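You operate a simulated robot arm through the tools that you are given. There is no shell and no other tool. Be economical: measure what you need, move in short steps, check, and stop when the job is done.

You run a simulated two-armed robot. Do the job below in one go: nothing can be reset, and whatever is moved stays where it is left.

Task
Take the cap off the jar on the top of the near stack and lay it down there.

It is judged by the outcome, as a careful person would: the job done as asked, and still so three seconds after it is handed in. It fails if anything else is knocked over, pushed out of place, dropped, spilled or broken. Lids that push on must go on centred and level and be pressed home; caps that screw on are set level and turned clockwise until they are tight.

Robot
Two 7-joint arms with two-finger parallel grippers on one trunk, on a base that drives. Base frame: it is fixed to the floor where the robot stands at the start and does not move with it; the origin is under the middle of the robot, x ahead of it, y to its left, z up. Units: mm, rad, N and s.
The left shoulder is at the start at [62, 197, 979], the right one opposite. With the tool pointing down near the work surface each hand reaches from about 260 to 700 mm from the robot's upright axis, wherever it stands, measured 20 degrees to its own side. Payload 1.57 kg a hand.
Tool frame (each hand has its own): the origin (TCP) lies between the finger pads and is the grasp point; the fingertips stand 30 mm ahead of it; z points along the fingers, y is the line along which they close. Largest opening 110 mm; finger width 24, thickness 12; the body of the gripper, 48 by 112 mm, starts 78 mm behind the TCP.
Orientation is that of the tool frame in the base frame, as [roll, pitch, yaw] about the fixed x, y, z axes, in that order (R = Rz(yaw) Ry(pitch) Rx(roll)). With the fingers straight down and closing along the base's y, the tool's x points along the base's -x, its y along +y and its z along -z.

Tools
- The arms move only by the tool nudge_tool. It takes "left_series", "right_series" or both (then of equal length, played together; a hand with none holds still); each is a list of rows, each a list of 7 numbers: the opening, from 0 (shut) to 1 (fully open), then the shift along the tool's x, y, z in units of 200 mm (1.0 is 200 mm), then the turn, a rotation vector about the tool's x, y, z in units of 60 degrees (1.0 is 60 degrees). In form: [[jaw, tx, ty, tz, wx, wy, wz], ...]. A call has 1 to 12 rows; each row is the pose to reach, as a shift and turn from the pose commanded when the call began, along the tool's axes at that moment. A call with a number of a shift or a turn outside -1 to 1 is refused whole. Each row takes 0.2 s and may step no farther than 50 mm and 0.15 rad from the row before; otherwise, or with a gripper value out of range, the whole call is refused. Where a pose cannot be reached the arm comes as near as it can. A force on the tool above 40 N (or 10 N above the force at the start of the call, whichever is more), or a blocked arm, ends the call early, and 0.2 s more pass. The fingers move at their own pace (about 72 mm/s each) and stop on an object; they squeeze with about 30 N. The grip force told is the motor's: it shows also when the fingers shut on nothing. Time passes only in rows, and 0.2 s behind the last, so rows that repeat a pose let the fingers close. It gives the time, the measured TCP pose, the force on the tool (base axes), the opening and the grip force at its end, in the units of the frame above (readings bear some noise), with the torque about the TCP (base axes, N m) and any sound that the robot's microphone picked up.
- Cameras (640 x 400 px; columns grow to the right, rows downward): "scene" is now at [117.1, 1.5, 1565.9]; the picture's right is [-0.04, -1.00, -0.00], its down [-0.80, 0.03, -0.60] and it looks along [0.60, -0.02, -0.80] (base axes); focal length 280 px, centre (320, 200). "left" rides on the left gripper at [70, -16, -141] in its tool frame; the picture's right is [0.23, 0.97, 0.00], its down [-0.86, 0.20, -0.48] and it looks along [-0.47, 0.11, 0.88] (tool axes); focal length 222 px, centre (320, 200). "right" rides on the right gripper at [70, 16, -141] in its tool frame; the picture's right is [-0.23, 0.97, 0.00], its down [-0.85, -0.20, -0.48] and it looks along [-0.47, -0.11, 0.88] (tool axes); focal length 222 px, centre (320, 200). There is no depth. A picture from a camera that has moved, and an enlarged one, comes with that camera's place and axes in the base frame and with its lens. The place of the scene camera against the robot may be out by one fixed shift of up to 18 mm in any direction.
- grab_frame(camera): a new picture of that camera. No time passes.
- lift_body(by): slides the trunk up (or, below 0, down) by that many mm; the arms and the scene camera ride with it, the base frame stays. It gives what a move gives, with no picture.
- drive_base(legs): drives the robot by 1 to 6 legs, each [ahead, left, turn to the left] in mm, mm and rad, along the robot's own axes; the way and the turn of a leg run together, so that a leg with both is an arc; at most 1500 mm and 3.142 rad a leg. The arms and the cameras ride along, it lands a little off, and it stops where it bumps. It gives what a move gives.
- head_to(pan, tilt): turns the head with the scene camera to pan (to the left, within 1.501 rad either way) and tilt (down, from -0.506 to 1.204), counted from straight ahead of the robot. It gives what a move gives.
- enlarge(camera, box): a new picture of the part [left, top, right, bottom] of that camera's present view, enlarged. No time passes.
- close_job(): hands the job in; it is judged then, once.

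Work in short steps. Places have to be worked out from the pictures, the camera data and where the tool is seen: move nearer, look again, correct. Check each grasp and each placing, and mend what went wrong. You have 120 turns and 100 pictures in all, those below and enlarged ones among them. Open the grippers and draw the arms clear of the work before you hand the job in, unless the task says otherwise; then end with one line.

The tools are called after "Request:" by a JSON object that holds its "fn" and its "kwargs". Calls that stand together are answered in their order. nudge_tool: Moves the arms, as the interface text tells. Its arguments: {"type":"object","properties":{"left_series":{"type":"array","items":{"type":"array","items":{"type":"number"}}},"right_series":{"type":"array","items":{"type":"array","items":{"type":"number"}}}},"required":[]} The other tools are called the same way: lift_body (by) slides the trunk up or down; drive_base (legs) drives the base; head_to (pan, tilt) turns the head that bears the scene camera; grab_frame (camera) takes a picture; enlarge (camera, box) takes an enlarged picture of a part of a camera's view; close_job () hands the job in.

At the start:

```text
time_s: 0.0
left_ee_pos: [429.8, 135.2, 1015.4]
left_ee_rot: [3.141, 0.001, -3.141]
left_contact_force: [0.8, 0.3, 1.0]
left_wrist_torque: [0.01, 0.0, 0.02]
left_width: 110.1
left_gripper_force: 0.1
right_ee_pos: [398.4, -208.0, 1038.0]
right_ee_rot: [-3.141, -0.002, 3.14]
right_contact_force: [0.5, 1.1, -0.3]
right_wrist_torque: [-0.02, 0.0, -0.01]
right_width: 109.9
right_gripper_force: 0.0
trunk travel left (down, up): [-575.0, 415.0]
robot x, y, heading: [1.5, -0.6, -0.0]
head pan, tilt: [-0.04, 0.92]
```

scene: 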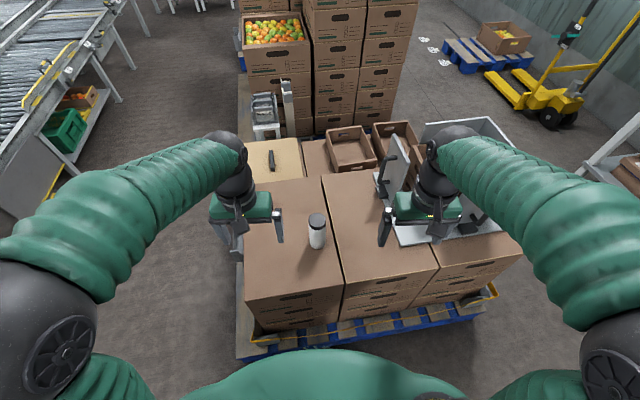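
right: 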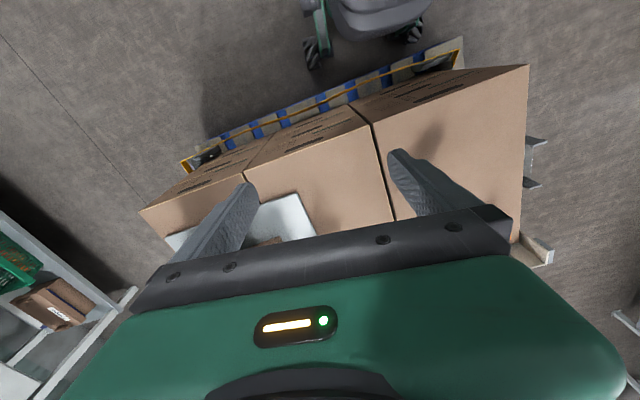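
left: 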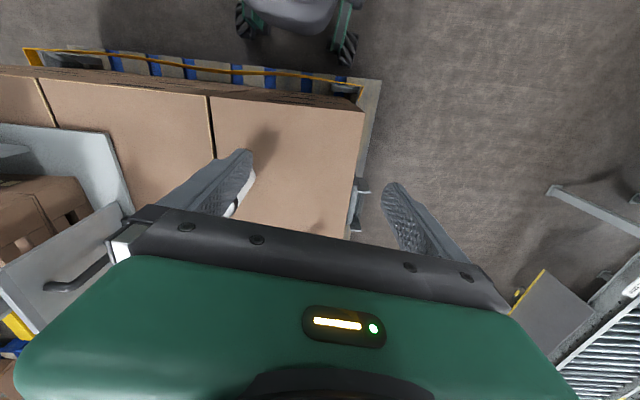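

The jar stands near the centre of the near stack. I'll enlarge the view around it to see the jar and cap.

Request:
{"fn": "enlarge", "kwargs": {"camera": "scene", "box": [240, 180, 400, 280]}}

```text
4.00 times, centred on (320, 230) of scene
camera zoom: at [117.1, 1.5, 1565.9], right [-0.04, -1.0, 0.0], down [-0.8, 0.03, -0.6], along [0.6, -0.02, -0.8], focal length 1119 px, centre (320, 80)
```

zoom: 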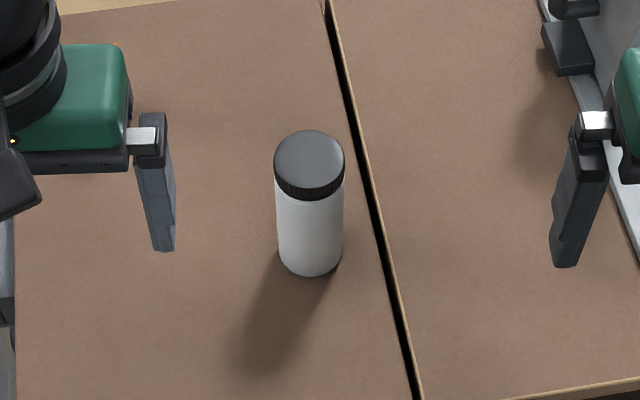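

The jar is about 53 mm wide with a dark screw cap, at roughly (577, -6), and the box top is at about z 705. Before moving I'll check the upright metal thing near the right hand.

Request:
{"fn": "enlarge", "kwargs": {"camera": "scene", "box": [300, 110, 540, 260]}}

```text
2.67 times, centred on (420, 185) of scene
camera zoom: at [117.1, 1.5, 1565.9], right [-0.04, -1.0, 0.0], down [-0.8, 0.03, -0.6], along [0.6, -0.02, -0.8], focal length 746 px, centre (53, 240)
```

zoom: 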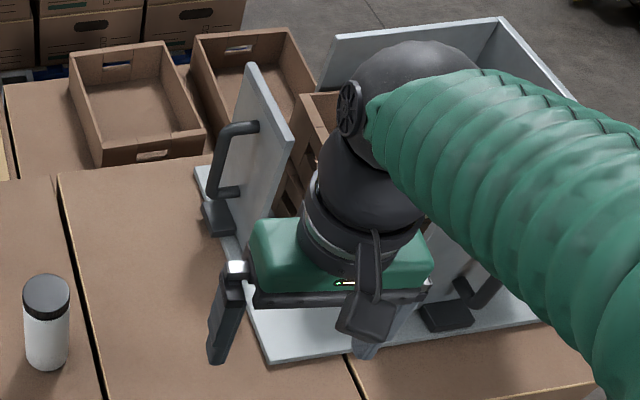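

The upright panel is well right of the jar, so it's not in the way. I'll move the right hand left and forward to above the jar for a close look.

Request:
{"fn": "nudge_tool", "kwargs": {"right_series": [[1, 0, 0.2, 0, 0, 0, 0], [1, 0, 0.4, 0, 0, 0, 0], [1, -0.1, 0.6, 0.05, 0, 0, 0], [1, -0.3, 0.7, 0.1, 0, 0, 0], [1, -0.5, 0.75, 0.15, 0, 0, 0], [1, -0.65, 0.75, 0.2, 0, 0, 0], [1, -0.75, 0.75, 0.25, 0, 0, 0]]}}

Request:
{"fn": "grab_frame", "kwargs": {"camera": "right"}}

Request:
{"fn": "grab_frame", "kwargs": {"camera": "scene"}}

```text
time_s: 1.6
left_ee_pos: [430.0, 134.9, 1014.9]
left_ee_rot: [-3.141, -0.001, 3.141]
left_contact_force: [0.9, 0.1, 0.1]
left_wrist_torque: [-0.02, -0.02, 0.0]
left_width: 110.0
left_gripper_force: 0.0
right_ee_pos: [550.6, -57.5, 988.8]
right_ee_rot: [3.141, -0.002, 3.141]
right_contact_force: [0.1, -0.6, -0.4]
right_wrist_torque: [0.0, 0.0, 0.02]
right_width: 109.9
right_gripper_force: 0.1
trunk travel left (down, up): [-575.0, 415.0]
robot x, y, heading: [-2.7, -0.2, -0.0]
head pan, tilt: [-0.04, 0.92]
```

```text
94 pictures are left
camera right: at [480.8, -41.4, 1128.9], right [0.23, 0.97, 0.0], down [0.86, -0.2, 0.48], along [0.47, -0.11, -0.88], focal length 222 px, centre (320, 200)
```

right: 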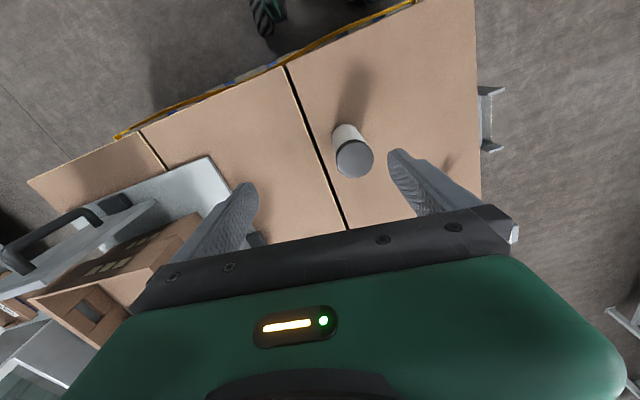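

```text
93 pictures are left
camera scene: at [119.5, 2.2, 1565.7], right [-0.04, -1.0, 0.0], down [-0.8, 0.03, -0.6], along [0.6, -0.02, -0.8], focal length 280 px, centre (320, 200)
```

scene: 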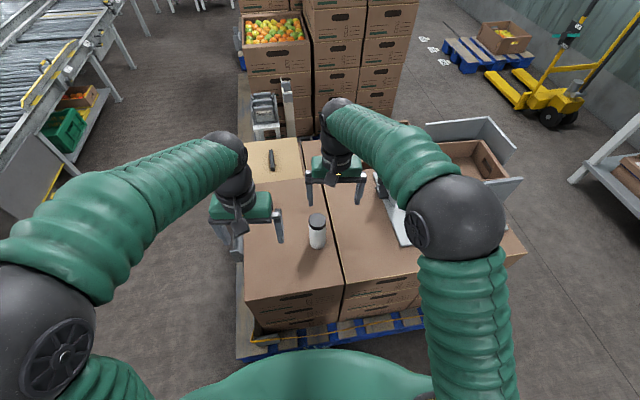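

Triangulating both views puts the cap top at about (580, -20, 850), roughly 50 mm across. The left hand will hold the body from the back-left, tilted 35° below level, so I turn it first: yaw, then pitch.

Request:
{"fn": "nudge_tool", "kwargs": {"left_series": [[1, 0, 0, 0, 0, 0, 0.133], [1, 0, 0, 0, 0, 0, 0.267], [1, 0, 0, 0, 0, 0, 0.4], [1, 0, 0, 0, 0, 0, 0.533], [1, 0, 0, 0, 0, 0, 0.667]]}}

Request:
{"fn": "nudge_tool", "kwargs": {"left_series": [[1, 0, 0, 0, 0, -0.131, 0], [1, 0, 0, 0, 0, -0.262, 0], [1, 0, 0, 0, 0, -0.393, 0], [1, 0, 0, 0, 0, -0.524, 0], [1, 0, 0, 0, 0, -0.655, 0], [1, 0, 0, 0, 0, -0.786, 0], [1, 0, 0, 0, 0, -0.917, 0]]}}

Request:
{"fn": "grab_frame", "kwargs": {"camera": "left"}}

Request:
{"fn": "grab_frame", "kwargs": {"camera": "scene"}}

```text
time_s: 2.8
left_ee_pos: [429.4, 135.2, 1014.7]
left_ee_rot: [-3.141, 0.001, 2.441]
left_contact_force: [0.0, 0.2, -0.2]
left_wrist_torque: [0.02, 0.02, -0.01]
left_width: 109.7
left_gripper_force: 0.0
right_ee_pos: [549.8, -57.3, 987.7]
right_ee_rot: [-3.14, -0.001, -3.141]
right_contact_force: [-0.4, -0.2, -0.4]
right_wrist_torque: [0.01, 0.02, 0.03]
right_width: 110.0
right_gripper_force: 0.1
trunk travel left (down, up): [-575.0, 415.0]
robot x, y, heading: [1.0, -1.6, 0.001]
head pan, tilt: [-0.04, 0.92]
```

```text
time_s: 4.4
left_ee_pos: [437.4, 138.0, 1016.4]
left_ee_rot: [-3.136, 0.961, 2.448]
left_contact_force: [0.4, -0.4, 0.4]
left_wrist_torque: [0.0, 0.05, 0.01]
left_width: 110.2
left_gripper_force: 0.0
left hand out of reach, approached as far as the arm can: row 7
right_ee_pos: [550.8, -56.8, 989.2]
right_ee_rot: [-3.14, -0.002, -3.14]
right_contact_force: [0.1, -0.3, -0.4]
right_wrist_torque: [0.01, 0.0, 0.05]
right_width: 110.0
right_gripper_force: 0.1
trunk travel left (down, up): [-575.0, 415.0]
robot x, y, heading: [-1.6, -0.4, -0.002]
head pan, tilt: [-0.04, 0.92]
```

```text
92 pictures are left
camera left: at [306.4, 225.2, 1041.3], right [0.53, 0.83, -0.19], down [0.21, 0.09, 0.97], along [0.83, -0.55, -0.12], focal length 222 px, centre (320, 200)
```

left: 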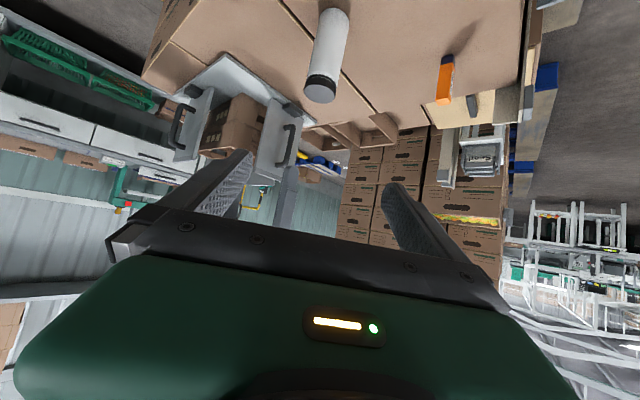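

```text
91 pictures are left
camera scene: at [118.6, 3.3, 1565.8], right [-0.04, -1.0, 0.0], down [-0.8, 0.03, -0.6], along [0.6, -0.03, -0.8], focal length 280 px, centre (320, 200)
```

scene: 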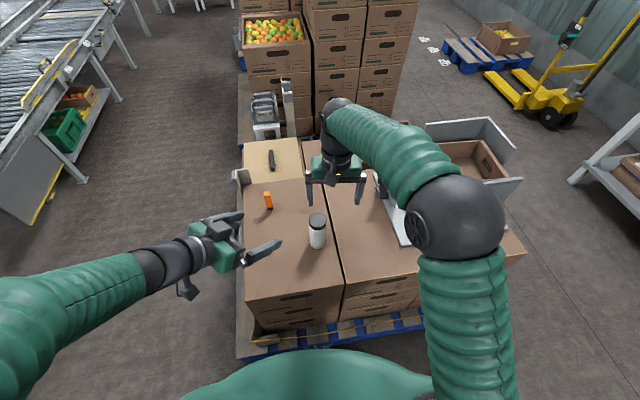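

The hand is turned, though it reports it couldn't quite reach that pose. I'll enlarge the jar in both wrist views to refine its position.

Request:
{"fn": "enlarge", "kwargs": {"camera": "left", "box": [240, 0, 400, 100]}}

Request:
{"fn": "enlarge", "kwargs": {"camera": "right", "box": [270, 100, 430, 200]}}

```text
4.00 times, centred on (320, 50) of left
camera zoom: at [306.4, 225.2, 1041.3], right [0.53, 0.83, -0.19], down [0.21, 0.09, 0.97], along [0.83, -0.55, -0.12], focal length 888 px, centre (320, 800)
```

zoom: 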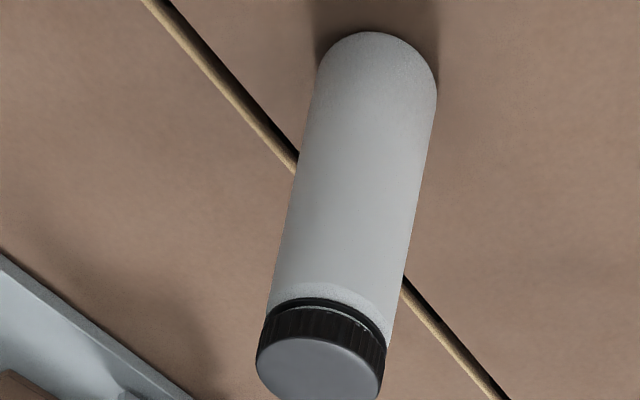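

```text
4.00 times, centred on (350, 150) of right
camera zoom: at [480.4, -40.6, 1129.0], right [0.23, 0.97, 0.0], down [0.86, -0.2, 0.48], along [0.46, -0.11, -0.88], focal length 888 px, centre (200, 400)
```

zoom: 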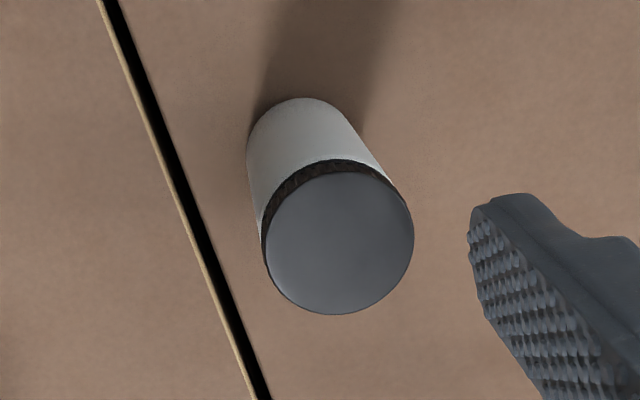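

Both wrist views now agree: cap top at (598, -14, 805), about 56 mm across, and the jar bottom and box top at z about 658. The left hand goes down to a spot 160 mm short of the jar, at z 710.

Request:
{"fn": "nudge_tool", "kwargs": {"left_series": [[1, 0.133, -0.004, 0.142, 0, 0, 0], [1, 0.267, -0.008, 0.284, 0, 0, 0], [1, 0.4, -0.012, 0.427, 0, 0, 0], [1, 0.533, -0.016, 0.569, 0, 0, 0]]}}

Request:
{"fn": "nudge_tool", "kwargs": {"left_series": [[1, 0.133, -0.004, 0.142, 0, 0, 0], [1, 0.267, -0.008, 0.284, 0, 0, 0], [1, 0.4, -0.012, 0.427, 0, 0, 0], [1, 0.5, -0.016, 0.56, 0, 0, 0]]}}

Request:
{"fn": "grab_frame", "kwargs": {"camera": "left"}}

Request:
{"fn": "grab_frame", "kwargs": {"camera": "scene"}}

```text
time_s: 5.4
left_ee_pos: [461.8, 116.2, 863.8]
left_ee_rot: [-3.14, 0.958, 2.444]
left_contact_force: [0.4, -0.1, -0.2]
left_wrist_torque: [-0.01, 0.0, 0.0]
left_width: 110.1
left_gripper_force: 0.0
left hand out of reach, approached as far as the arm can: row 1, 2
right_ee_pos: [551.2, -58.1, 987.1]
right_ee_rot: [3.141, -0.003, 3.141]
right_contact_force: [0.8, -0.4, 0.3]
right_wrist_torque: [0.01, 0.05, -0.03]
right_width: 110.1
right_gripper_force: 0.1
trunk travel left (down, up): [-575.0, 415.0]
robot x, y, heading: [-0.6, 0.0, 0.003]
head pan, tilt: [-0.04, 0.92]
```

```text
time_s: 6.4
left_ee_pos: [483.7, 88.3, 718.9]
left_ee_rot: [-3.14, 0.96, 2.445]
left_contact_force: [0.9, -0.3, 1.2]
left_wrist_torque: [0.0, 0.01, -0.02]
left_width: 110.0
left_gripper_force: 0.1
right_ee_pos: [550.8, -57.5, 988.6]
right_ee_rot: [-3.14, -0.001, -3.141]
right_contact_force: [-1.1, -1.0, -0.1]
right_wrist_torque: [0.0, -0.01, 0.0]
right_width: 110.0
right_gripper_force: 0.0
trunk travel left (down, up): [-575.0, 415.0]
robot x, y, heading: [0.5, 2.1, 0.005]
head pan, tilt: [-0.04, 0.92]
```

```text
88 pictures are left
camera left: at [353.8, 175.7, 743.8], right [0.53, 0.83, -0.19], down [0.2, 0.09, 0.97], along [0.83, -0.55, -0.12], focal length 222 px, centre (320, 200)
```

left: 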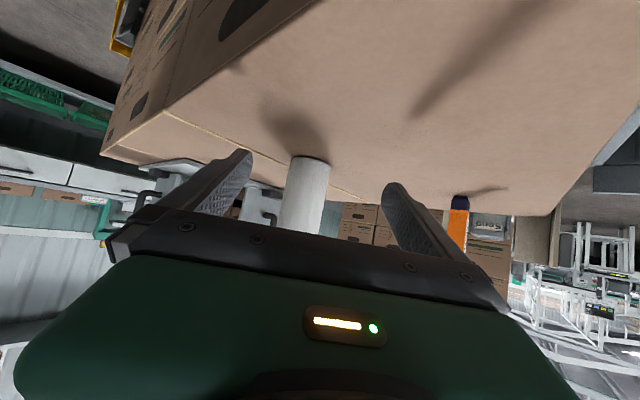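

```text
87 pictures are left
camera scene: at [120.3, 2.3, 1565.7], right [-0.04, -1.0, 0.0], down [-0.8, 0.03, -0.6], along [0.6, -0.02, -0.8], focal length 280 px, centre (320, 200)
```

scene: 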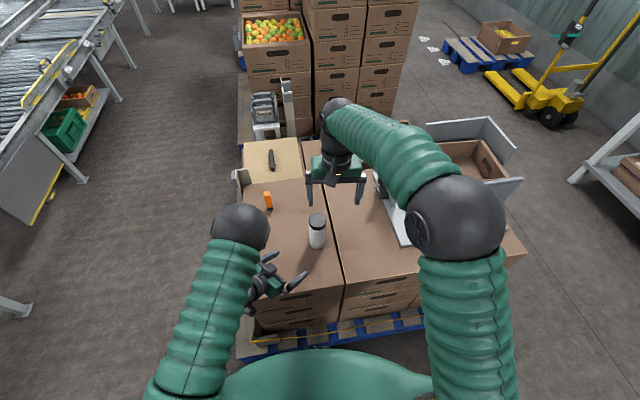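

The jar stays between the fingers' lines, about 4 mm off, and lies about 152 mm ahead. I'll move straight in with the jaws open.

Request:
{"fn": "nudge_tool", "kwargs": {"left_series": [[1, -0.083, -0.02, 0.127, 0, 0, 0], [1, -0.166, -0.02, 0.255, 0, 0, 0], [1, -0.25, -0.02, 0.382, 0, 0, 0], [1, -0.332, -0.02, 0.51, 0, 0, 0], [1, -0.38, -0.02, 0.58, 0, 0, 0], [1, -0.415, -0.02, 0.637, 0, 0, 0]]}}

Request:
{"fn": "grab_frame", "kwargs": {"camera": "left"}}

Request:
{"fn": "enlarge", "kwargs": {"camera": "scene", "box": [240, 180, 400, 280]}}

Request:
{"fn": "grab_frame", "kwargs": {"camera": "right"}}

```text
time_s: 7.8
left_ee_pos: [598.4, -11.5, 715.9]
left_ee_rot: [3.141, 0.96, 2.446]
left_contact_force: [-0.7, -0.5, -0.4]
left_wrist_torque: [-0.01, 0.0, 0.02]
left_width: 109.8
left_gripper_force: 0.0
right_ee_pos: [548.6, -57.7, 989.4]
right_ee_rot: [-3.14, -0.001, 3.142]
right_contact_force: [0.4, 0.8, 0.0]
right_wrist_torque: [0.0, -0.01, -0.01]
right_width: 110.1
right_gripper_force: 0.0
trunk travel left (down, up): [-575.0, 415.0]
robot x, y, heading: [1.0, -0.8, -0.0]
head pan, tilt: [-0.04, 0.92]
```

```text
86 pictures are left
camera left: at [467.0, 76.7, 740.1], right [0.52, 0.83, -0.19], down [0.2, 0.09, 0.97], along [0.83, -0.55, -0.12], focal length 222 px, centre (320, 200)
```

left: 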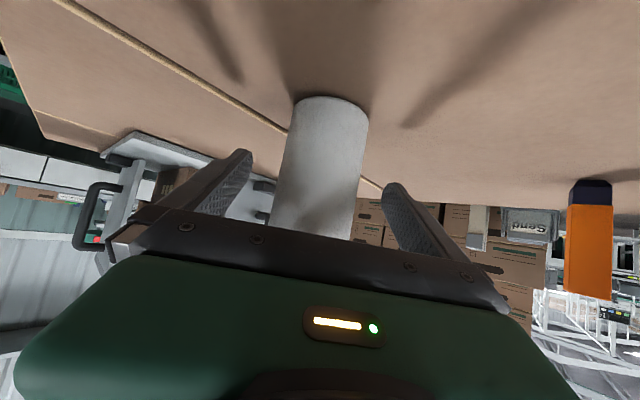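

```text
4.00 times, centred on (320, 230) of scene
camera zoom: at [119.0, 1.2, 1566.1], right [-0.04, -1.0, 0.0], down [-0.8, 0.03, -0.6], along [0.6, -0.02, -0.8], focal length 1119 px, centre (320, 80)
```

zoom: 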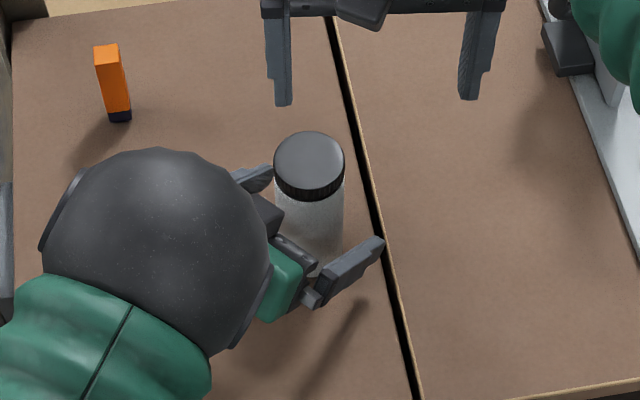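

```text
84 pictures are left
camera right: at [479.8, -42.1, 1129.7], right [0.23, 0.97, 0.0], down [0.86, -0.2, 0.48], along [0.47, -0.11, -0.88], focal length 222 px, centre (320, 200)
```

right: 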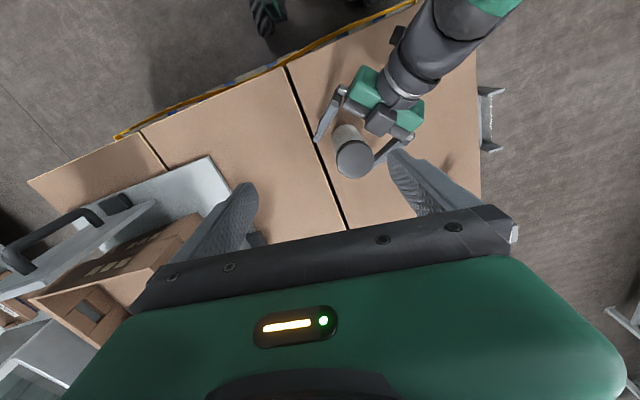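

The jar is centred between the left fingers, so I close the grip.

Request:
{"fn": "nudge_tool", "kwargs": {"left_series": [[0.7, 0, 0, 0, 0, 0, 0], [0.55, 0, 0, 0, 0, 0, 0], [0.4, 0, 0, 0, 0, 0, 0], [0.4, 0, 0, 0, 0, 0, 0], [0.4, 0, 0, 0, 0, 0, 0]]}}

Request:
{"fn": "enlarge", "kwargs": {"camera": "scene", "box": [240, 180, 400, 280]}}

```text
time_s: 9.0
left_ee_pos: [598.1, -12.1, 715.8]
left_ee_rot: [-3.141, 0.961, 2.444]
left_contact_force: [1.4, 0.1, 2.4]
left_wrist_torque: [0.03, -0.06, -0.02]
left_width: 56.5
left_gripper_force: 29.6
right_ee_pos: [550.2, -58.6, 989.9]
right_ee_rot: [3.141, -0.002, 3.141]
right_contact_force: [-0.5, -0.5, -0.4]
right_wrist_torque: [0.01, 0.0, -0.03]
right_width: 110.0
right_gripper_force: 0.0
trunk travel left (down, up): [-575.0, 415.0]
robot x, y, heading: [0.6, 2.1, 0.002]
head pan, tilt: [-0.04, 0.92]
```

```text
4.00 times, centred on (320, 230) of scene
camera zoom: at [118.5, 1.6, 1565.8], right [-0.04, -1.0, 0.0], down [-0.8, 0.03, -0.6], along [0.6, -0.02, -0.8], focal length 1119 px, centre (320, 80)
```

zoom: 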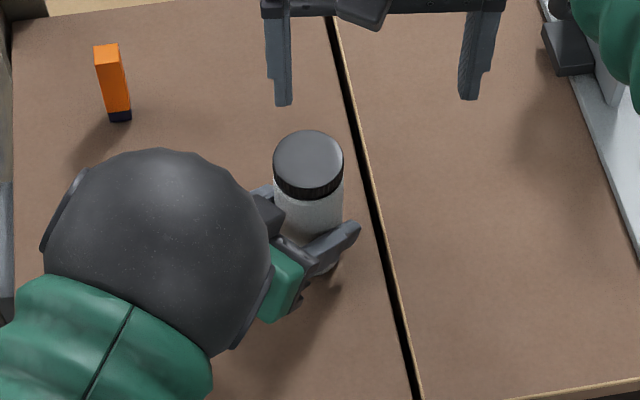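

The jar is held at 56.5 mm wide and 30 N. I bring the right hand over the cap, turned slightly counter-clockwise to keep its camera clear of the left wrist, and stop above it to check centring.

Request:
{"fn": "nudge_tool", "kwargs": {"right_series": [[0.8, -0.12, 0.115, 0, 0, 0, -0.06], [0.8, -0.24, 0.23, 0.05, 0, 0, -0.133], [0.8, -0.24, 0.23, 0.25, 0, 0, -0.133], [0.8, -0.24, 0.23, 0.42, 0, 0, -0.133]]}}

Request:
{"fn": "grab_frame", "kwargs": {"camera": "right"}}

Request:
{"fn": "grab_frame", "kwargs": {"camera": "scene"}}

```text
time_s: 10.0
left_ee_pos: [596.9, -11.2, 716.4]
left_ee_rot: [-3.141, 0.961, 2.445]
left_contact_force: [0.7, -0.6, 3.9]
left_wrist_torque: [-0.02, -0.03, -0.01]
left_width: 56.2
left_gripper_force: 29.7
right_ee_pos: [597.3, -13.8, 903.2]
right_ee_rot: [-3.14, 0.001, -3.003]
right_contact_force: [-0.7, -0.3, 0.7]
right_wrist_torque: [-0.01, 0.01, 0.0]
right_width: 88.3
right_gripper_force: 0.0
trunk travel left (down, up): [-575.0, 415.0]
robot x, y, heading: [0.2, 0.6, -0.002]
head pan, tilt: [-0.04, 0.92]
```

```text
82 pictures are left
camera right: at [525.6, -7.4, 1044.5], right [0.09, 1.0, 0.0], down [0.87, -0.08, 0.48], along [0.48, -0.04, -0.88], focal length 222 px, centre (320, 200)
```

right: 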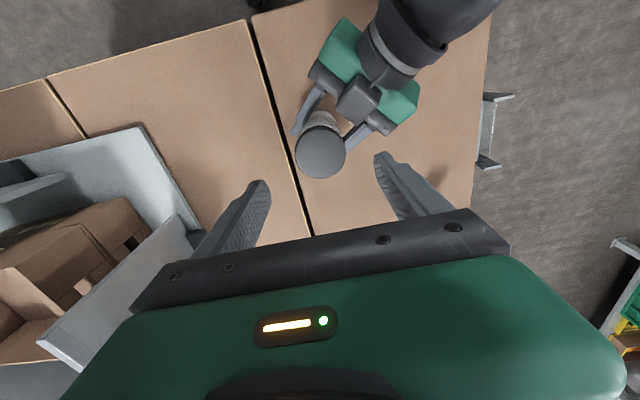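

```text
81 pictures are left
camera scene: at [118.4, 1.7, 1565.8], right [-0.04, -1.0, 0.0], down [-0.8, 0.03, -0.6], along [0.6, -0.02, -0.8], focal length 280 px, centre (320, 200)
```

scene: 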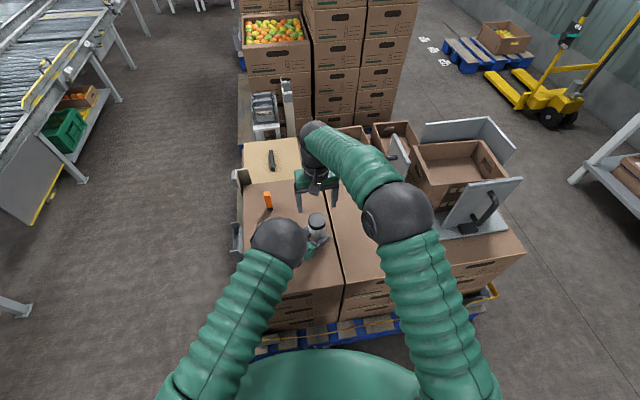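

The cap centre works out at (597, -12), almost directly under the right hand. I descend 95 mm around the cap with jaws at 88 mm.

Request:
{"fn": "nudge_tool", "kwargs": {"right_series": [[0.8, 0, 0.009, 0.1, 0, 0, 0], [0.8, 0, 0.009, 0.2, 0, 0, 0], [0.8, 0, 0.009, 0.3, 0, 0, 0], [0.8, 0, 0.009, 0.38, 0, 0, 0], [0.8, 0, 0.009, 0.43, 0, 0, 0], [0.8, 0, 0.009, 0.475, 0, 0, 0]]}}

Request:
{"fn": "grab_frame", "kwargs": {"camera": "right"}}

Request:
{"fn": "enlarge", "kwargs": {"camera": "scene", "box": [240, 150, 400, 250]}}

```text
time_s: 11.4
left_ee_pos: [596.6, -11.0, 716.1]
left_ee_rot: [3.142, 0.96, 2.443]
left_contact_force: [0.0, 0.4, 3.4]
left_wrist_torque: [-0.01, -0.04, -0.02]
left_width: 56.4
left_gripper_force: 29.4
right_ee_pos: [595.8, -11.5, 808.6]
right_ee_rot: [-3.141, -0.001, -3.002]
right_contact_force: [-0.1, -1.5, 0.3]
right_wrist_torque: [0.04, -0.01, 0.0]
right_width: 87.9
right_gripper_force: 0.1
trunk travel left (down, up): [-575.0, 415.0]
robot x, y, heading: [4.0, 1.5, 0.001]
head pan, tilt: [-0.04, 0.92]
```

```text
80 pictures are left
camera right: at [524.2, -5.6, 949.3], right [0.09, 1.0, 0.0], down [0.87, -0.08, 0.48], along [0.48, -0.04, -0.88], focal length 222 px, centre (320, 200)
```

right: 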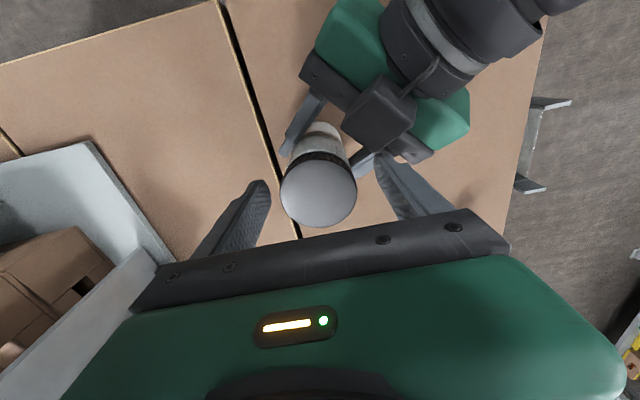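

```text
4.00 times, centred on (320, 200) of scene
camera zoom: at [118.5, 1.9, 1565.8], right [-0.04, -1.0, 0.0], down [-0.8, 0.03, -0.6], along [0.6, -0.02, -0.8], focal length 1119 px, centre (320, 200)
```

zoom: 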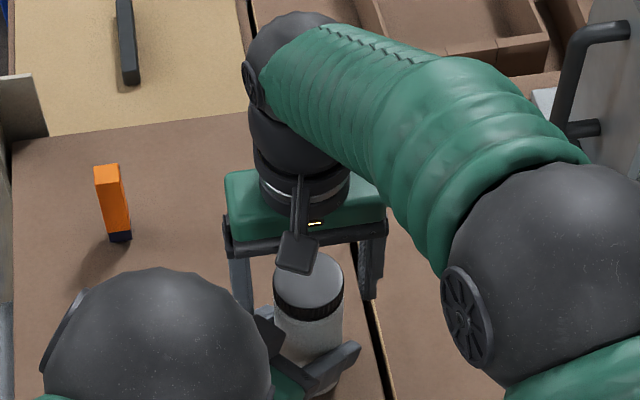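

The cap is centred between the right fingers, with the tips just below the cap's rim. I close on it.

Request:
{"fn": "nudge_tool", "kwargs": {"right_series": [[0.65, 0, 0, 0, 0, 0, 0], [0.5, 0, 0, 0, 0, 0, 0], [0.4, 0, 0, 0, 0, 0, 0], [0.4, 0, 0, 0, 0, 0, 0]]}}

Request:
{"fn": "grab_frame", "kwargs": {"camera": "right"}}

```text
time_s: 12.4
left_ee_pos: [596.8, -10.8, 715.5]
left_ee_rot: [3.139, 0.96, 2.444]
left_contact_force: [-5.3, 7.1, 7.8]
left_wrist_torque: [-0.4, -0.21, -0.05]
left_width: 55.9
left_gripper_force: 30.9
right_ee_pos: [596.5, -13.0, 808.5]
right_ee_rot: [-3.14, 0.001, -3.003]
right_contact_force: [4.6, -8.5, -4.7]
right_wrist_torque: [-0.54, -0.18, -0.02]
right_width: 56.3
right_gripper_force: 29.9
trunk travel left (down, up): [-575.0, 415.0]
robot x, y, heading: [5.2, 0.7, 0.001]
head pan, tilt: [-0.04, 0.92]
```

```text
78 pictures are left
camera right: at [524.4, -6.9, 949.3], right [0.09, 1.0, 0.0], down [0.87, -0.08, 0.48], along [0.48, -0.04, -0.88], focal length 222 px, centre (320, 200)
```

right: 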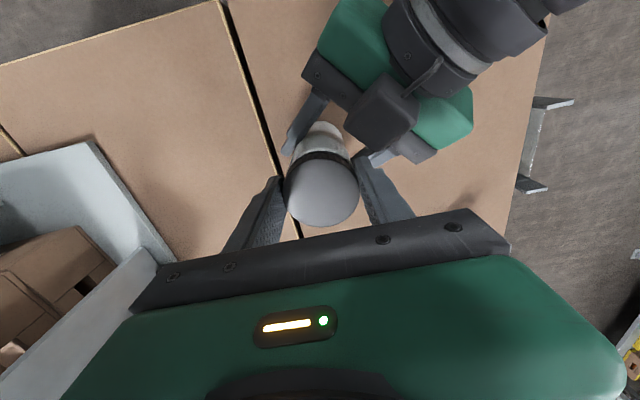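

Gripped at 56.3 mm. Now a counter-clockwise turn of 40° (negative about tool z), easing 1 mm in -y to relieve the side load.

Request:
{"fn": "nudge_tool", "kwargs": {"right_series": [[0.4, 0, -0.006, 0, 0, 0, -0.1], [0.4, 0, -0.006, 0, 0, 0, -0.22], [0.4, 0, -0.006, 0, 0, 0, -0.34], [0.4, 0, -0.006, 0, 0, 0, -0.46], [0.4, 0, -0.006, 0, 0, 0, -0.58], [0.4, 0, -0.006, 0, 0, 0, -0.67]]}}

Request:
{"fn": "enlarge", "kwargs": {"camera": "scene", "box": [240, 150, 400, 250]}}

Request:
{"fn": "grab_frame", "kwargs": {"camera": "right"}}

```text
time_s: 13.8
left_ee_pos: [597.9, -8.4, 714.4]
left_ee_rot: [3.138, 0.958, 2.444]
left_contact_force: [8.3, 23.1, -0.8]
left_wrist_torque: [-0.91, 0.24, 0.36]
left_width: 54.7
left_gripper_force: 30.4
right_ee_pos: [596.0, -13.3, 809.8]
right_ee_rot: [3.141, -0.002, -2.299]
right_contact_force: [-5.2, -21.8, 6.3]
right_wrist_torque: [-1.04, 0.2, -0.42]
right_width: 54.2
right_gripper_force: 29.8
trunk travel left (down, up): [-575.0, 415.0]
robot x, y, heading: [-4.9, -0.2, -0.004]
head pan, tilt: [-0.04, 0.92]
```

```text
4.00 times, centred on (320, 200) of scene
camera zoom: at [118.5, 1.8, 1565.9], right [-0.04, -1.0, 0.0], down [-0.8, 0.03, -0.6], along [0.6, -0.02, -0.8], focal length 1119 px, centre (320, 200)
```

zoom: 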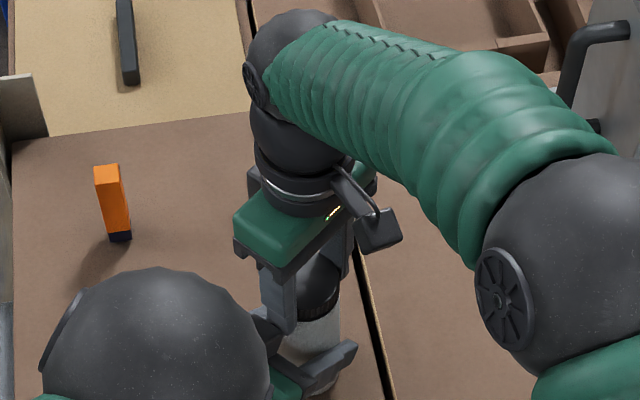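

```text
76 pictures are left
camera right: at [537.7, -54.4, 950.8], right [-0.58, 0.82, 0.0], down [0.72, 0.51, 0.48], along [0.39, 0.27, -0.88], focal length 222 px, centre (320, 200)
```

right: 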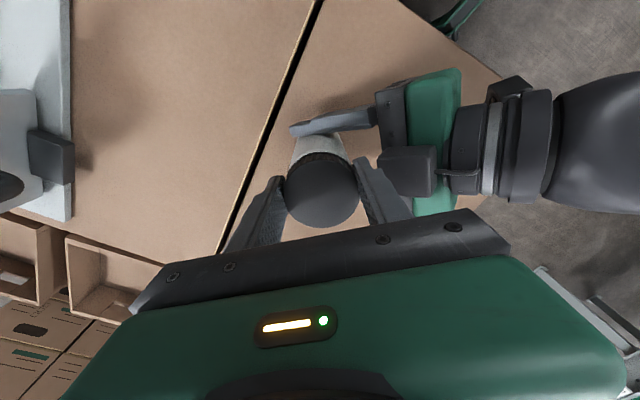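

The side force rose to 22 N: the right finger, now pointing at 138°, is touching the block on top of the left gripper. I'll back off 20°, release, rise, and restart from a finger angle that clears it.

Request:
{"fn": "nudge_tool", "kwargs": {"right_series": [[0.4, 0, 0, 0, 0, 0, 0.12], [0.4, 0, 0, 0, 0, 0, 0.24], [0.4, 0, 0, 0, 0, 0, 0.33], [0.7, 0, 0, 0, 0, 0, 0.33], [0.75, 0, 0, 0, 0, 0, 0.33], [0.75, 0, 0, -0.15, 0, 0, 0.33], [0.75, 0, 0, -0.3, 0, 0, 0.33], [0.75, 0, 0, -0.5, 0, 0, 0.33]]}}

Request:
{"fn": "grab_frame", "kwargs": {"camera": "right"}}

```text
time_s: 15.6
left_ee_pos: [596.4, -12.0, 715.8]
left_ee_rot: [-3.141, 0.961, 2.445]
left_contact_force: [0.6, -0.8, -1.0]
left_wrist_torque: [-0.02, 0.03, -0.02]
left_width: 55.7
left_gripper_force: 30.4
right_ee_pos: [593.6, -11.7, 910.7]
right_ee_rot: [3.139, 0.0, -2.648]
right_contact_force: [-1.0, -1.1, 0.4]
right_wrist_torque: [0.03, 0.0, 0.03]
right_width: 82.4
right_gripper_force: 0.0
trunk travel left (down, up): [-575.0, 415.0]
robot x, y, heading: [3.1, 0.0, -0.001]
head pan, tilt: [-0.04, 0.92]
```

```text
75 pictures are left
camera right: at [525.9, -30.8, 1051.2], right [-0.26, 0.96, 0.0], down [0.85, 0.23, 0.48], along [0.46, 0.13, -0.88], focal length 222 px, centre (320, 200)
```

right: 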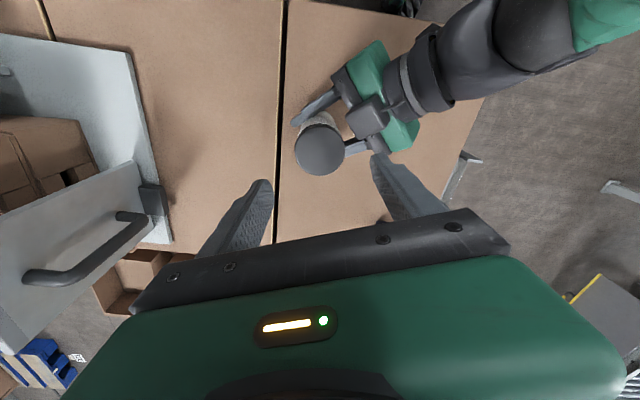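

The load vanished after release, and the jar is still upright. At this height I rotate further counter-clockwise to test how far the wrist goes.

Request:
{"fn": "nudge_tool", "kwargs": {"right_series": [[0.75, 0, 0, 0, 0, 0, -0.13], [0.75, 0, 0, 0, 0, 0, -0.26], [0.75, 0, 0, 0, 0, 0, -0.39], [0.75, 0, 0, 0, 0, 0, -0.52], [0.75, 0, 0, 0, 0, 0, -0.65], [0.75, 0, 0, 0, 0, 0, -0.78]]}}

Request:
{"fn": "nudge_tool", "kwargs": {"right_series": [[0.75, 0, 0, 0, 0, 0, -0.13], [0.75, 0, 0, 0, 0, 0, -0.26], [0.75, 0, 0, 0, 0, 0, -0.39], [0.75, 0, 0, 0, 0, 0, -0.52], [0.75, 0, 0, 0, 0, 0, -0.65], [0.75, 0, 0, 0, 0, 0, -0.78], [0.75, 0, 0, 0, 0, 0, -0.91]]}}

Request:
{"fn": "nudge_tool", "kwargs": {"right_series": [[0.75, 0, 0, 0, 0, 0, -0.13], [0.75, 0, 0, 0, 0, 0, -0.26], [0.75, 0, 0, 0, 0, 0, -0.39], [0.75, 0, 0, 0, 0, 0, -0.52]]}}

Request:
{"fn": "grab_frame", "kwargs": {"camera": "scene"}}

```text
time_s: 17.0
left_ee_pos: [597.0, -11.7, 715.0]
left_ee_rot: [3.141, 0.961, 2.442]
left_contact_force: [0.2, 0.0, -0.9]
left_wrist_torque: [0.02, 0.02, 0.03]
left_width: 55.8
left_gripper_force: 30.4
right_ee_pos: [596.5, -13.2, 910.1]
right_ee_rot: [-3.141, 0.0, -1.828]
right_contact_force: [0.1, 0.8, 0.3]
right_wrist_torque: [0.0, 0.01, -0.01]
right_width: 82.8
right_gripper_force: 0.1
trunk travel left (down, up): [-575.0, 415.0]
robot x, y, heading: [0.4, 1.8, 0.005]
head pan, tilt: [-0.04, 0.92]
```

```text
time_s: 18.6
left_ee_pos: [597.9, -11.9, 714.8]
left_ee_rot: [-3.141, 0.958, 2.442]
left_contact_force: [-0.5, 0.4, -0.3]
left_wrist_torque: [0.02, 0.02, -0.02]
left_width: 55.8
left_gripper_force: 29.6
right_ee_pos: [596.7, -12.6, 908.0]
right_ee_rot: [3.139, -0.001, -0.874]
right_contact_force: [-0.4, 0.2, -0.8]
right_wrist_torque: [0.02, -0.02, 0.0]
right_width: 82.6
right_gripper_force: 0.0
trunk travel left (down, up): [-575.0, 415.0]
robot x, y, heading: [2.5, 0.9, -0.004]
head pan, tilt: [-0.04, 0.92]
```

```text
time_s: 19.6
left_ee_pos: [596.7, -11.6, 713.7]
left_ee_rot: [-3.141, 0.961, 2.443]
left_contact_force: [1.1, -0.1, 0.4]
left_wrist_torque: [0.0, 0.01, 0.02]
left_width: 55.7
left_gripper_force: 29.3
right_ee_pos: [597.0, -12.4, 909.7]
right_ee_rot: [-3.141, -0.001, -0.329]
right_contact_force: [0.3, -1.2, -0.6]
right_wrist_torque: [-0.01, -0.01, 0.0]
right_width: 82.6
right_gripper_force: 0.1
trunk travel left (down, up): [-575.0, 415.0]
robot x, y, heading: [-0.6, -0.6, 0.0]
head pan, tilt: [-0.04, 0.92]
```

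```text
74 pictures are left
camera scene: at [119.4, 1.5, 1565.7], right [-0.04, -1.0, 0.0], down [-0.8, 0.03, -0.6], along [0.6, -0.02, -0.8], focal length 280 px, centre (320, 200)
```

scene: 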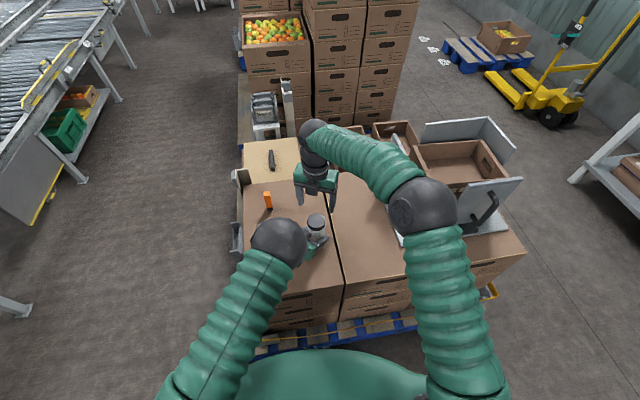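

The wrist turns freely to yaw -0.33, so a stroke of about 80° from yaw -1.75 avoids the left gripper. I return to -1.75 and descend over the cap.

Request:
{"fn": "nudge_tool", "kwargs": {"right_series": [[0.75, 0, 0, 0, 0, 0, 0.135], [0.75, 0, 0, 0, 0, 0, 0.27], [0.75, 0, 0, 0, 0, 0, 0.405], [0.75, 0, 0, 0, 0, 0, 0.54], [0.75, 0, 0, 0, 0, 0, 0.675]]}}

Request:
{"fn": "nudge_tool", "kwargs": {"right_series": [[0.75, 0, 0, 0, 0, 0, 0.135], [0.75, 0, 0, 0, 0, 0, 0.27], [0.75, 0, 0, 0, 0, 0, 0.405], [0.75, 0, 0, 0, 0, 0, 0.54], [0.75, 0, 0, 0, 0, 0, 0.675]]}}

Request:
{"fn": "grab_frame", "kwargs": {"camera": "right"}}

```text
time_s: 20.8
left_ee_pos: [595.7, -10.3, 715.0]
left_ee_rot: [-3.14, 0.96, 2.443]
left_contact_force: [0.0, 0.0, -0.2]
left_wrist_torque: [-0.04, -0.01, 0.01]
left_width: 55.5
left_gripper_force: 29.8
right_ee_pos: [595.6, -11.8, 908.6]
right_ee_rot: [-3.141, -0.001, -1.039]
right_contact_force: [-1.1, -0.4, -0.8]
right_wrist_torque: [0.01, -0.01, 0.03]
right_width: 82.8
right_gripper_force: 0.1
trunk travel left (down, up): [-575.0, 415.0]
robot x, y, heading: [-0.4, -3.0, 0.001]
head pan, tilt: [-0.04, 0.92]
```

```text
time_s: 22.0
left_ee_pos: [597.7, -11.9, 714.5]
left_ee_rot: [-3.141, 0.962, 2.444]
left_contact_force: [0.2, -0.9, -0.6]
left_wrist_torque: [0.01, 0.01, -0.01]
left_width: 55.8
left_gripper_force: 30.3
right_ee_pos: [596.0, -12.5, 908.5]
right_ee_rot: [3.141, 0.0, -1.749]
right_contact_force: [0.5, -0.8, 0.5]
right_wrist_torque: [0.01, 0.01, -0.01]
right_width: 82.7
right_gripper_force: 0.0
trunk travel left (down, up): [-575.0, 415.0]
robot x, y, heading: [-1.1, -4.7, -0.004]
head pan, tilt: [-0.04, 0.92]
```

```text
73 pictures are left
camera right: at [567.5, -78.6, 1049.6], right [-0.92, 0.4, 0.0], down [0.35, 0.81, 0.48], along [0.19, 0.44, -0.88], focal length 222 px, centre (320, 200)
```

right: 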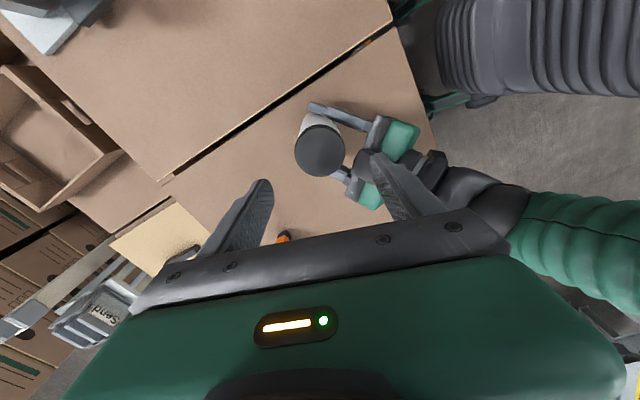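

The cap stays centred beneath the hand. To stay clear of the left gripper's top block I turn another 15° and descend with jaws at about 75 mm.

Request:
{"fn": "nudge_tool", "kwargs": {"right_series": [[0.68, 0, 0, 0.1, 0, 0, -0.125], [0.68, 0, 0, 0.2, 0, 0, -0.25], [0.68, 0, 0, 0.3, 0, 0, -0.25], [0.68, 0, 0, 0.38, 0, 0, -0.25], [0.68, 0, 0, 0.44, 0, 0, -0.25], [0.68, 0, 0, 0.5, 0, 0, -0.25]]}}

Request:
{"fn": "grab_frame", "kwargs": {"camera": "right"}}

Request:
{"fn": "enlarge", "kwargs": {"camera": "scene", "box": [240, 150, 400, 250]}}

```text
time_s: 23.4
left_ee_pos: [595.8, -11.5, 714.4]
left_ee_rot: [-3.142, 0.959, 2.443]
left_contact_force: [-0.9, -0.4, -0.6]
left_wrist_torque: [-0.03, -0.01, -0.01]
left_width: 55.6
left_gripper_force: 30.1
right_ee_pos: [595.7, -11.7, 808.8]
right_ee_rot: [-3.141, 0.0, -1.483]
right_contact_force: [-0.5, 0.4, -0.7]
right_wrist_torque: [-0.02, 0.02, 0.01]
right_width: 75.1
right_gripper_force: 0.0
trunk travel left (down, up): [-575.0, 415.0]
robot x, y, heading: [0.1, 0.8, 0.0]
head pan, tilt: [-0.04, 0.92]
```

```text
72 pictures are left
camera right: at [586.3, -83.3, 949.9], right [-0.99, 0.14, 0.0], down [0.12, 0.87, 0.48], along [0.07, 0.47, -0.88], focal length 222 px, centre (320, 200)
```

right: 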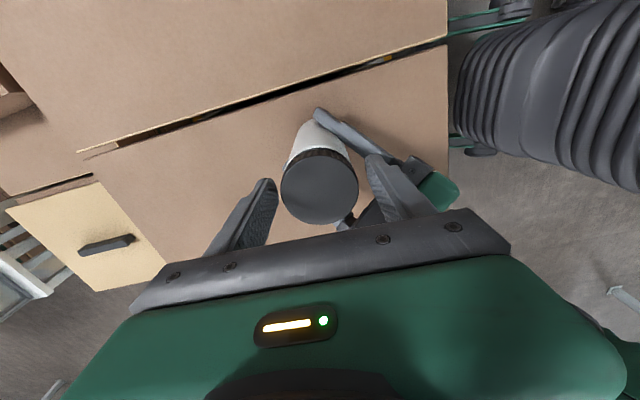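

```text
4.00 times, centred on (320, 200) of scene
camera zoom: at [119.9, 1.7, 1565.7], right [-0.04, -1.0, 0.0], down [-0.8, 0.03, -0.6], along [0.6, -0.02, -0.8], focal length 1119 px, centre (320, 200)
```

zoom: 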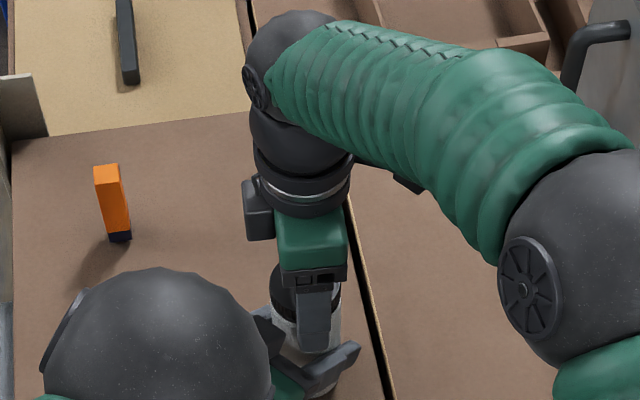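

No contact and the cap is centred. I close on it and begin turning counter-clockwise, first 25° to watch the torque.

Request:
{"fn": "nudge_tool", "kwargs": {"right_series": [[0.5, 0, 0, 0, 0, 0, 0], [0.4, 0, 0, 0, 0, 0, 0], [0.4, 0, 0, 0, 0, 0, 0], [0.4, 0, 0, 0, 0, 0, 0], [0.4, 0, 0, 0, 0, 0, -0.1], [0.4, 0, 0, 0, 0, 0, -0.2], [0.4, 0, 0, 0, 0, 0, -0.3], [0.4, 0, 0, 0, 0, 0, -0.42]]}}

Request:
{"fn": "grab_frame", "kwargs": {"camera": "right"}}

Request:
{"fn": "grab_frame", "kwargs": {"camera": "left"}}

```text
time_s: 25.2
left_ee_pos: [596.2, -11.3, 715.2]
left_ee_rot: [-3.141, 0.96, 2.444]
left_contact_force: [-6.1, -0.4, 0.0]
left_wrist_torque: [-0.05, -0.16, 0.72]
left_width: 52.5
left_gripper_force: 30.2
right_ee_pos: [598.0, -13.6, 809.6]
right_ee_rot: [-3.14, -0.003, -1.041]
right_contact_force: [4.6, 1.0, 0.1]
right_wrist_torque: [0.05, -0.34, -0.69]
right_width: 57.1
right_gripper_force: 30.2
trunk travel left (down, up): [-575.0, 415.0]
robot x, y, heading: [0.8, 1.1, -0.001]
head pan, tilt: [-0.04, 0.92]
```

```text
70 pictures are left
camera right: at [617.5, -81.5, 949.9], right [-0.96, -0.29, 0.0], down [-0.26, 0.84, 0.48], along [-0.14, 0.46, -0.88], focal length 222 px, centre (320, 200)
```

right: 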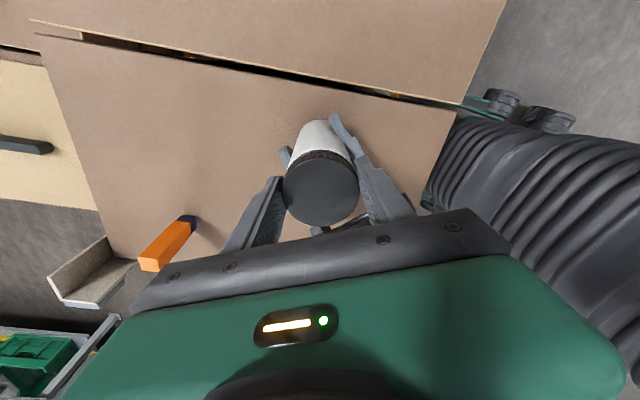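

```text
69 pictures are left
camera left: at [466.0, 76.2, 739.4], right [0.53, 0.83, -0.19], down [0.2, 0.09, 0.97], along [0.83, -0.55, -0.12], focal length 222 px, centre (320, 200)
```

left: 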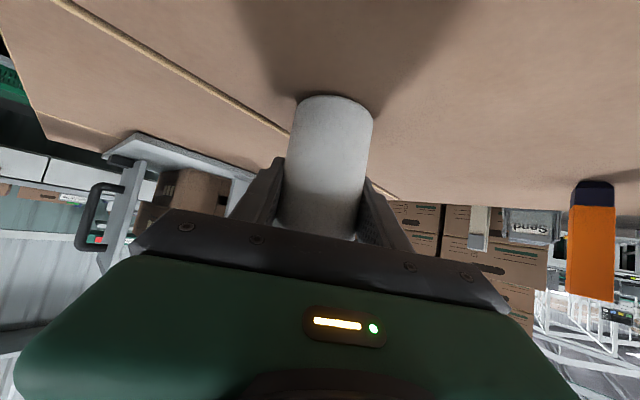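

Torque is a clean 0.7 N m with little side force. I continue the stroke by another 50°.

Request:
{"fn": "nudge_tool", "kwargs": {"right_series": [[0.4, 0, 0, 0, 0, 0, -0.13], [0.4, 0, 0, 0, 0, 0, -0.26], [0.4, 0, 0, 0, 0, 0, -0.39], [0.4, 0, 0, 0, 0, 0, -0.52], [0.4, 0, 0, 0, 0, 0, -0.65], [0.4, 0, 0, 0, 0, 0, -0.78], [0.4, 0, 0, 0, 0, 0, -0.88]]}}

Request:
{"fn": "enlarge", "kwargs": {"camera": "left", "box": [220, 60, 460, 260]}}

Request:
{"fn": "enlarge", "kwargs": {"camera": "scene", "box": [240, 150, 400, 250]}}

```text
time_s: 26.8
left_ee_pos: [595.7, -13.6, 715.1]
left_ee_rot: [-3.139, 0.959, 2.444]
left_contact_force: [-9.9, -18.6, -1.0]
left_wrist_torque: [1.25, -0.81, 0.68]
left_width: 54.4
left_gripper_force: 30.3
right_ee_pos: [595.5, -11.8, 809.8]
right_ee_rot: [-3.138, -0.001, -0.119]
right_contact_force: [10.3, 18.9, 1.6]
right_wrist_torque: [0.46, -0.19, -0.65]
right_width: 56.9
right_gripper_force: 29.6
trunk travel left (down, up): [-575.0, 415.0]
robot x, y, heading: [0.6, -2.0, 0.005]
head pan, tilt: [-0.04, 0.92]
```

```text
2.00 times, centred on (340, 160) of left
camera zoom: at [466.0, 74.9, 739.4], right [0.53, 0.83, -0.19], down [0.2, 0.09, 0.97], along [0.82, -0.55, -0.12], focal length 444 px, centre (280, 280)
```

zoom: 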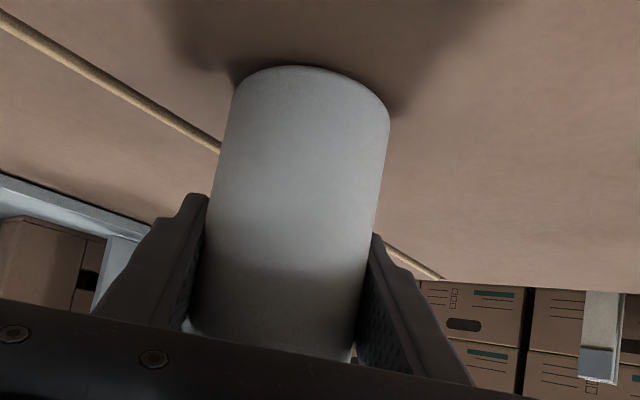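

```text
4.00 times, centred on (320, 200) of scene
camera zoom: at [119.5, 1.5, 1565.7], right [-0.04, -1.0, 0.0], down [-0.8, 0.03, -0.6], along [0.6, -0.02, -0.8], focal length 1119 px, centre (320, 200)
```

zoom: 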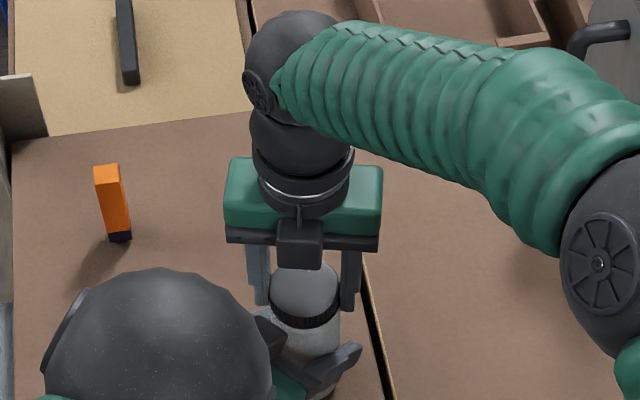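

The side force built up because the hand sits about 2 mm too far in +y of the true axis. I open, shift 2 mm in -y, turn back 80° in place and grip again.

Request:
{"fn": "nudge_tool", "kwargs": {"right_series": [[0.6, 0, 0, 0, 0, 0, 0], [0.68, 0, 0.01, 0, 0, 0, 0], [0.68, 0, 0.01, 0, 0, 0, 0], [0.68, 0, 0.01, 0, 0, 0, 0.135], [0.68, 0, 0.01, 0, 0, 0, 0.27], [0.68, 0, 0.01, 0, 0, 0, 0.405], [0.68, 0, 0.01, 0, 0, 0, 0.54], [0.68, 0, 0.01, 0, 0, 0, 0.675]]}}

Request:
{"fn": "enlarge", "kwargs": {"camera": "right", "box": [240, 110, 400, 250]}}

```text
time_s: 28.6
left_ee_pos: [596.8, -10.6, 714.8]
left_ee_rot: [-3.141, 0.961, 2.443]
left_contact_force: [0.5, 0.4, 0.1]
left_wrist_torque: [-0.02, -0.04, -0.02]
left_width: 54.0
left_gripper_force: 30.5
right_ee_pos: [595.7, -13.4, 809.2]
right_ee_rot: [3.141, 0.002, -0.833]
right_contact_force: [-0.2, 0.5, 0.2]
right_wrist_torque: [0.01, -0.03, -0.01]
right_width: 74.9
right_gripper_force: 0.1
trunk travel left (down, up): [-575.0, 415.0]
robot x, y, heading: [3.2, 1.0, 0.0]
head pan, tilt: [-0.04, 0.92]
```

```text
2.86 times, centred on (320, 180) of right
camera zoom: at [630.5, -76.4, 949.8], right [-0.87, -0.49, 0.0], down [-0.43, 0.77, 0.48], along [-0.23, 0.42, -0.88], focal length 635 px, centre (320, 257)
```

zoom: 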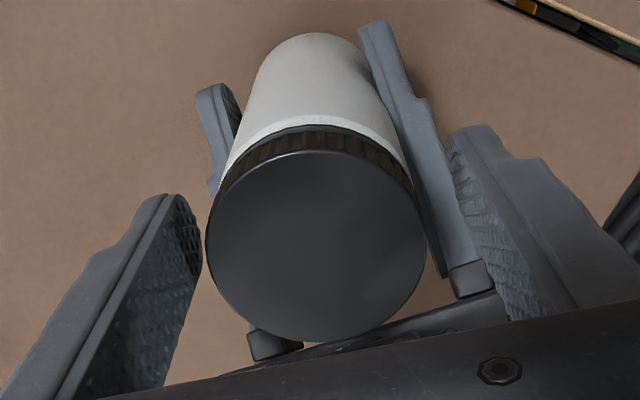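

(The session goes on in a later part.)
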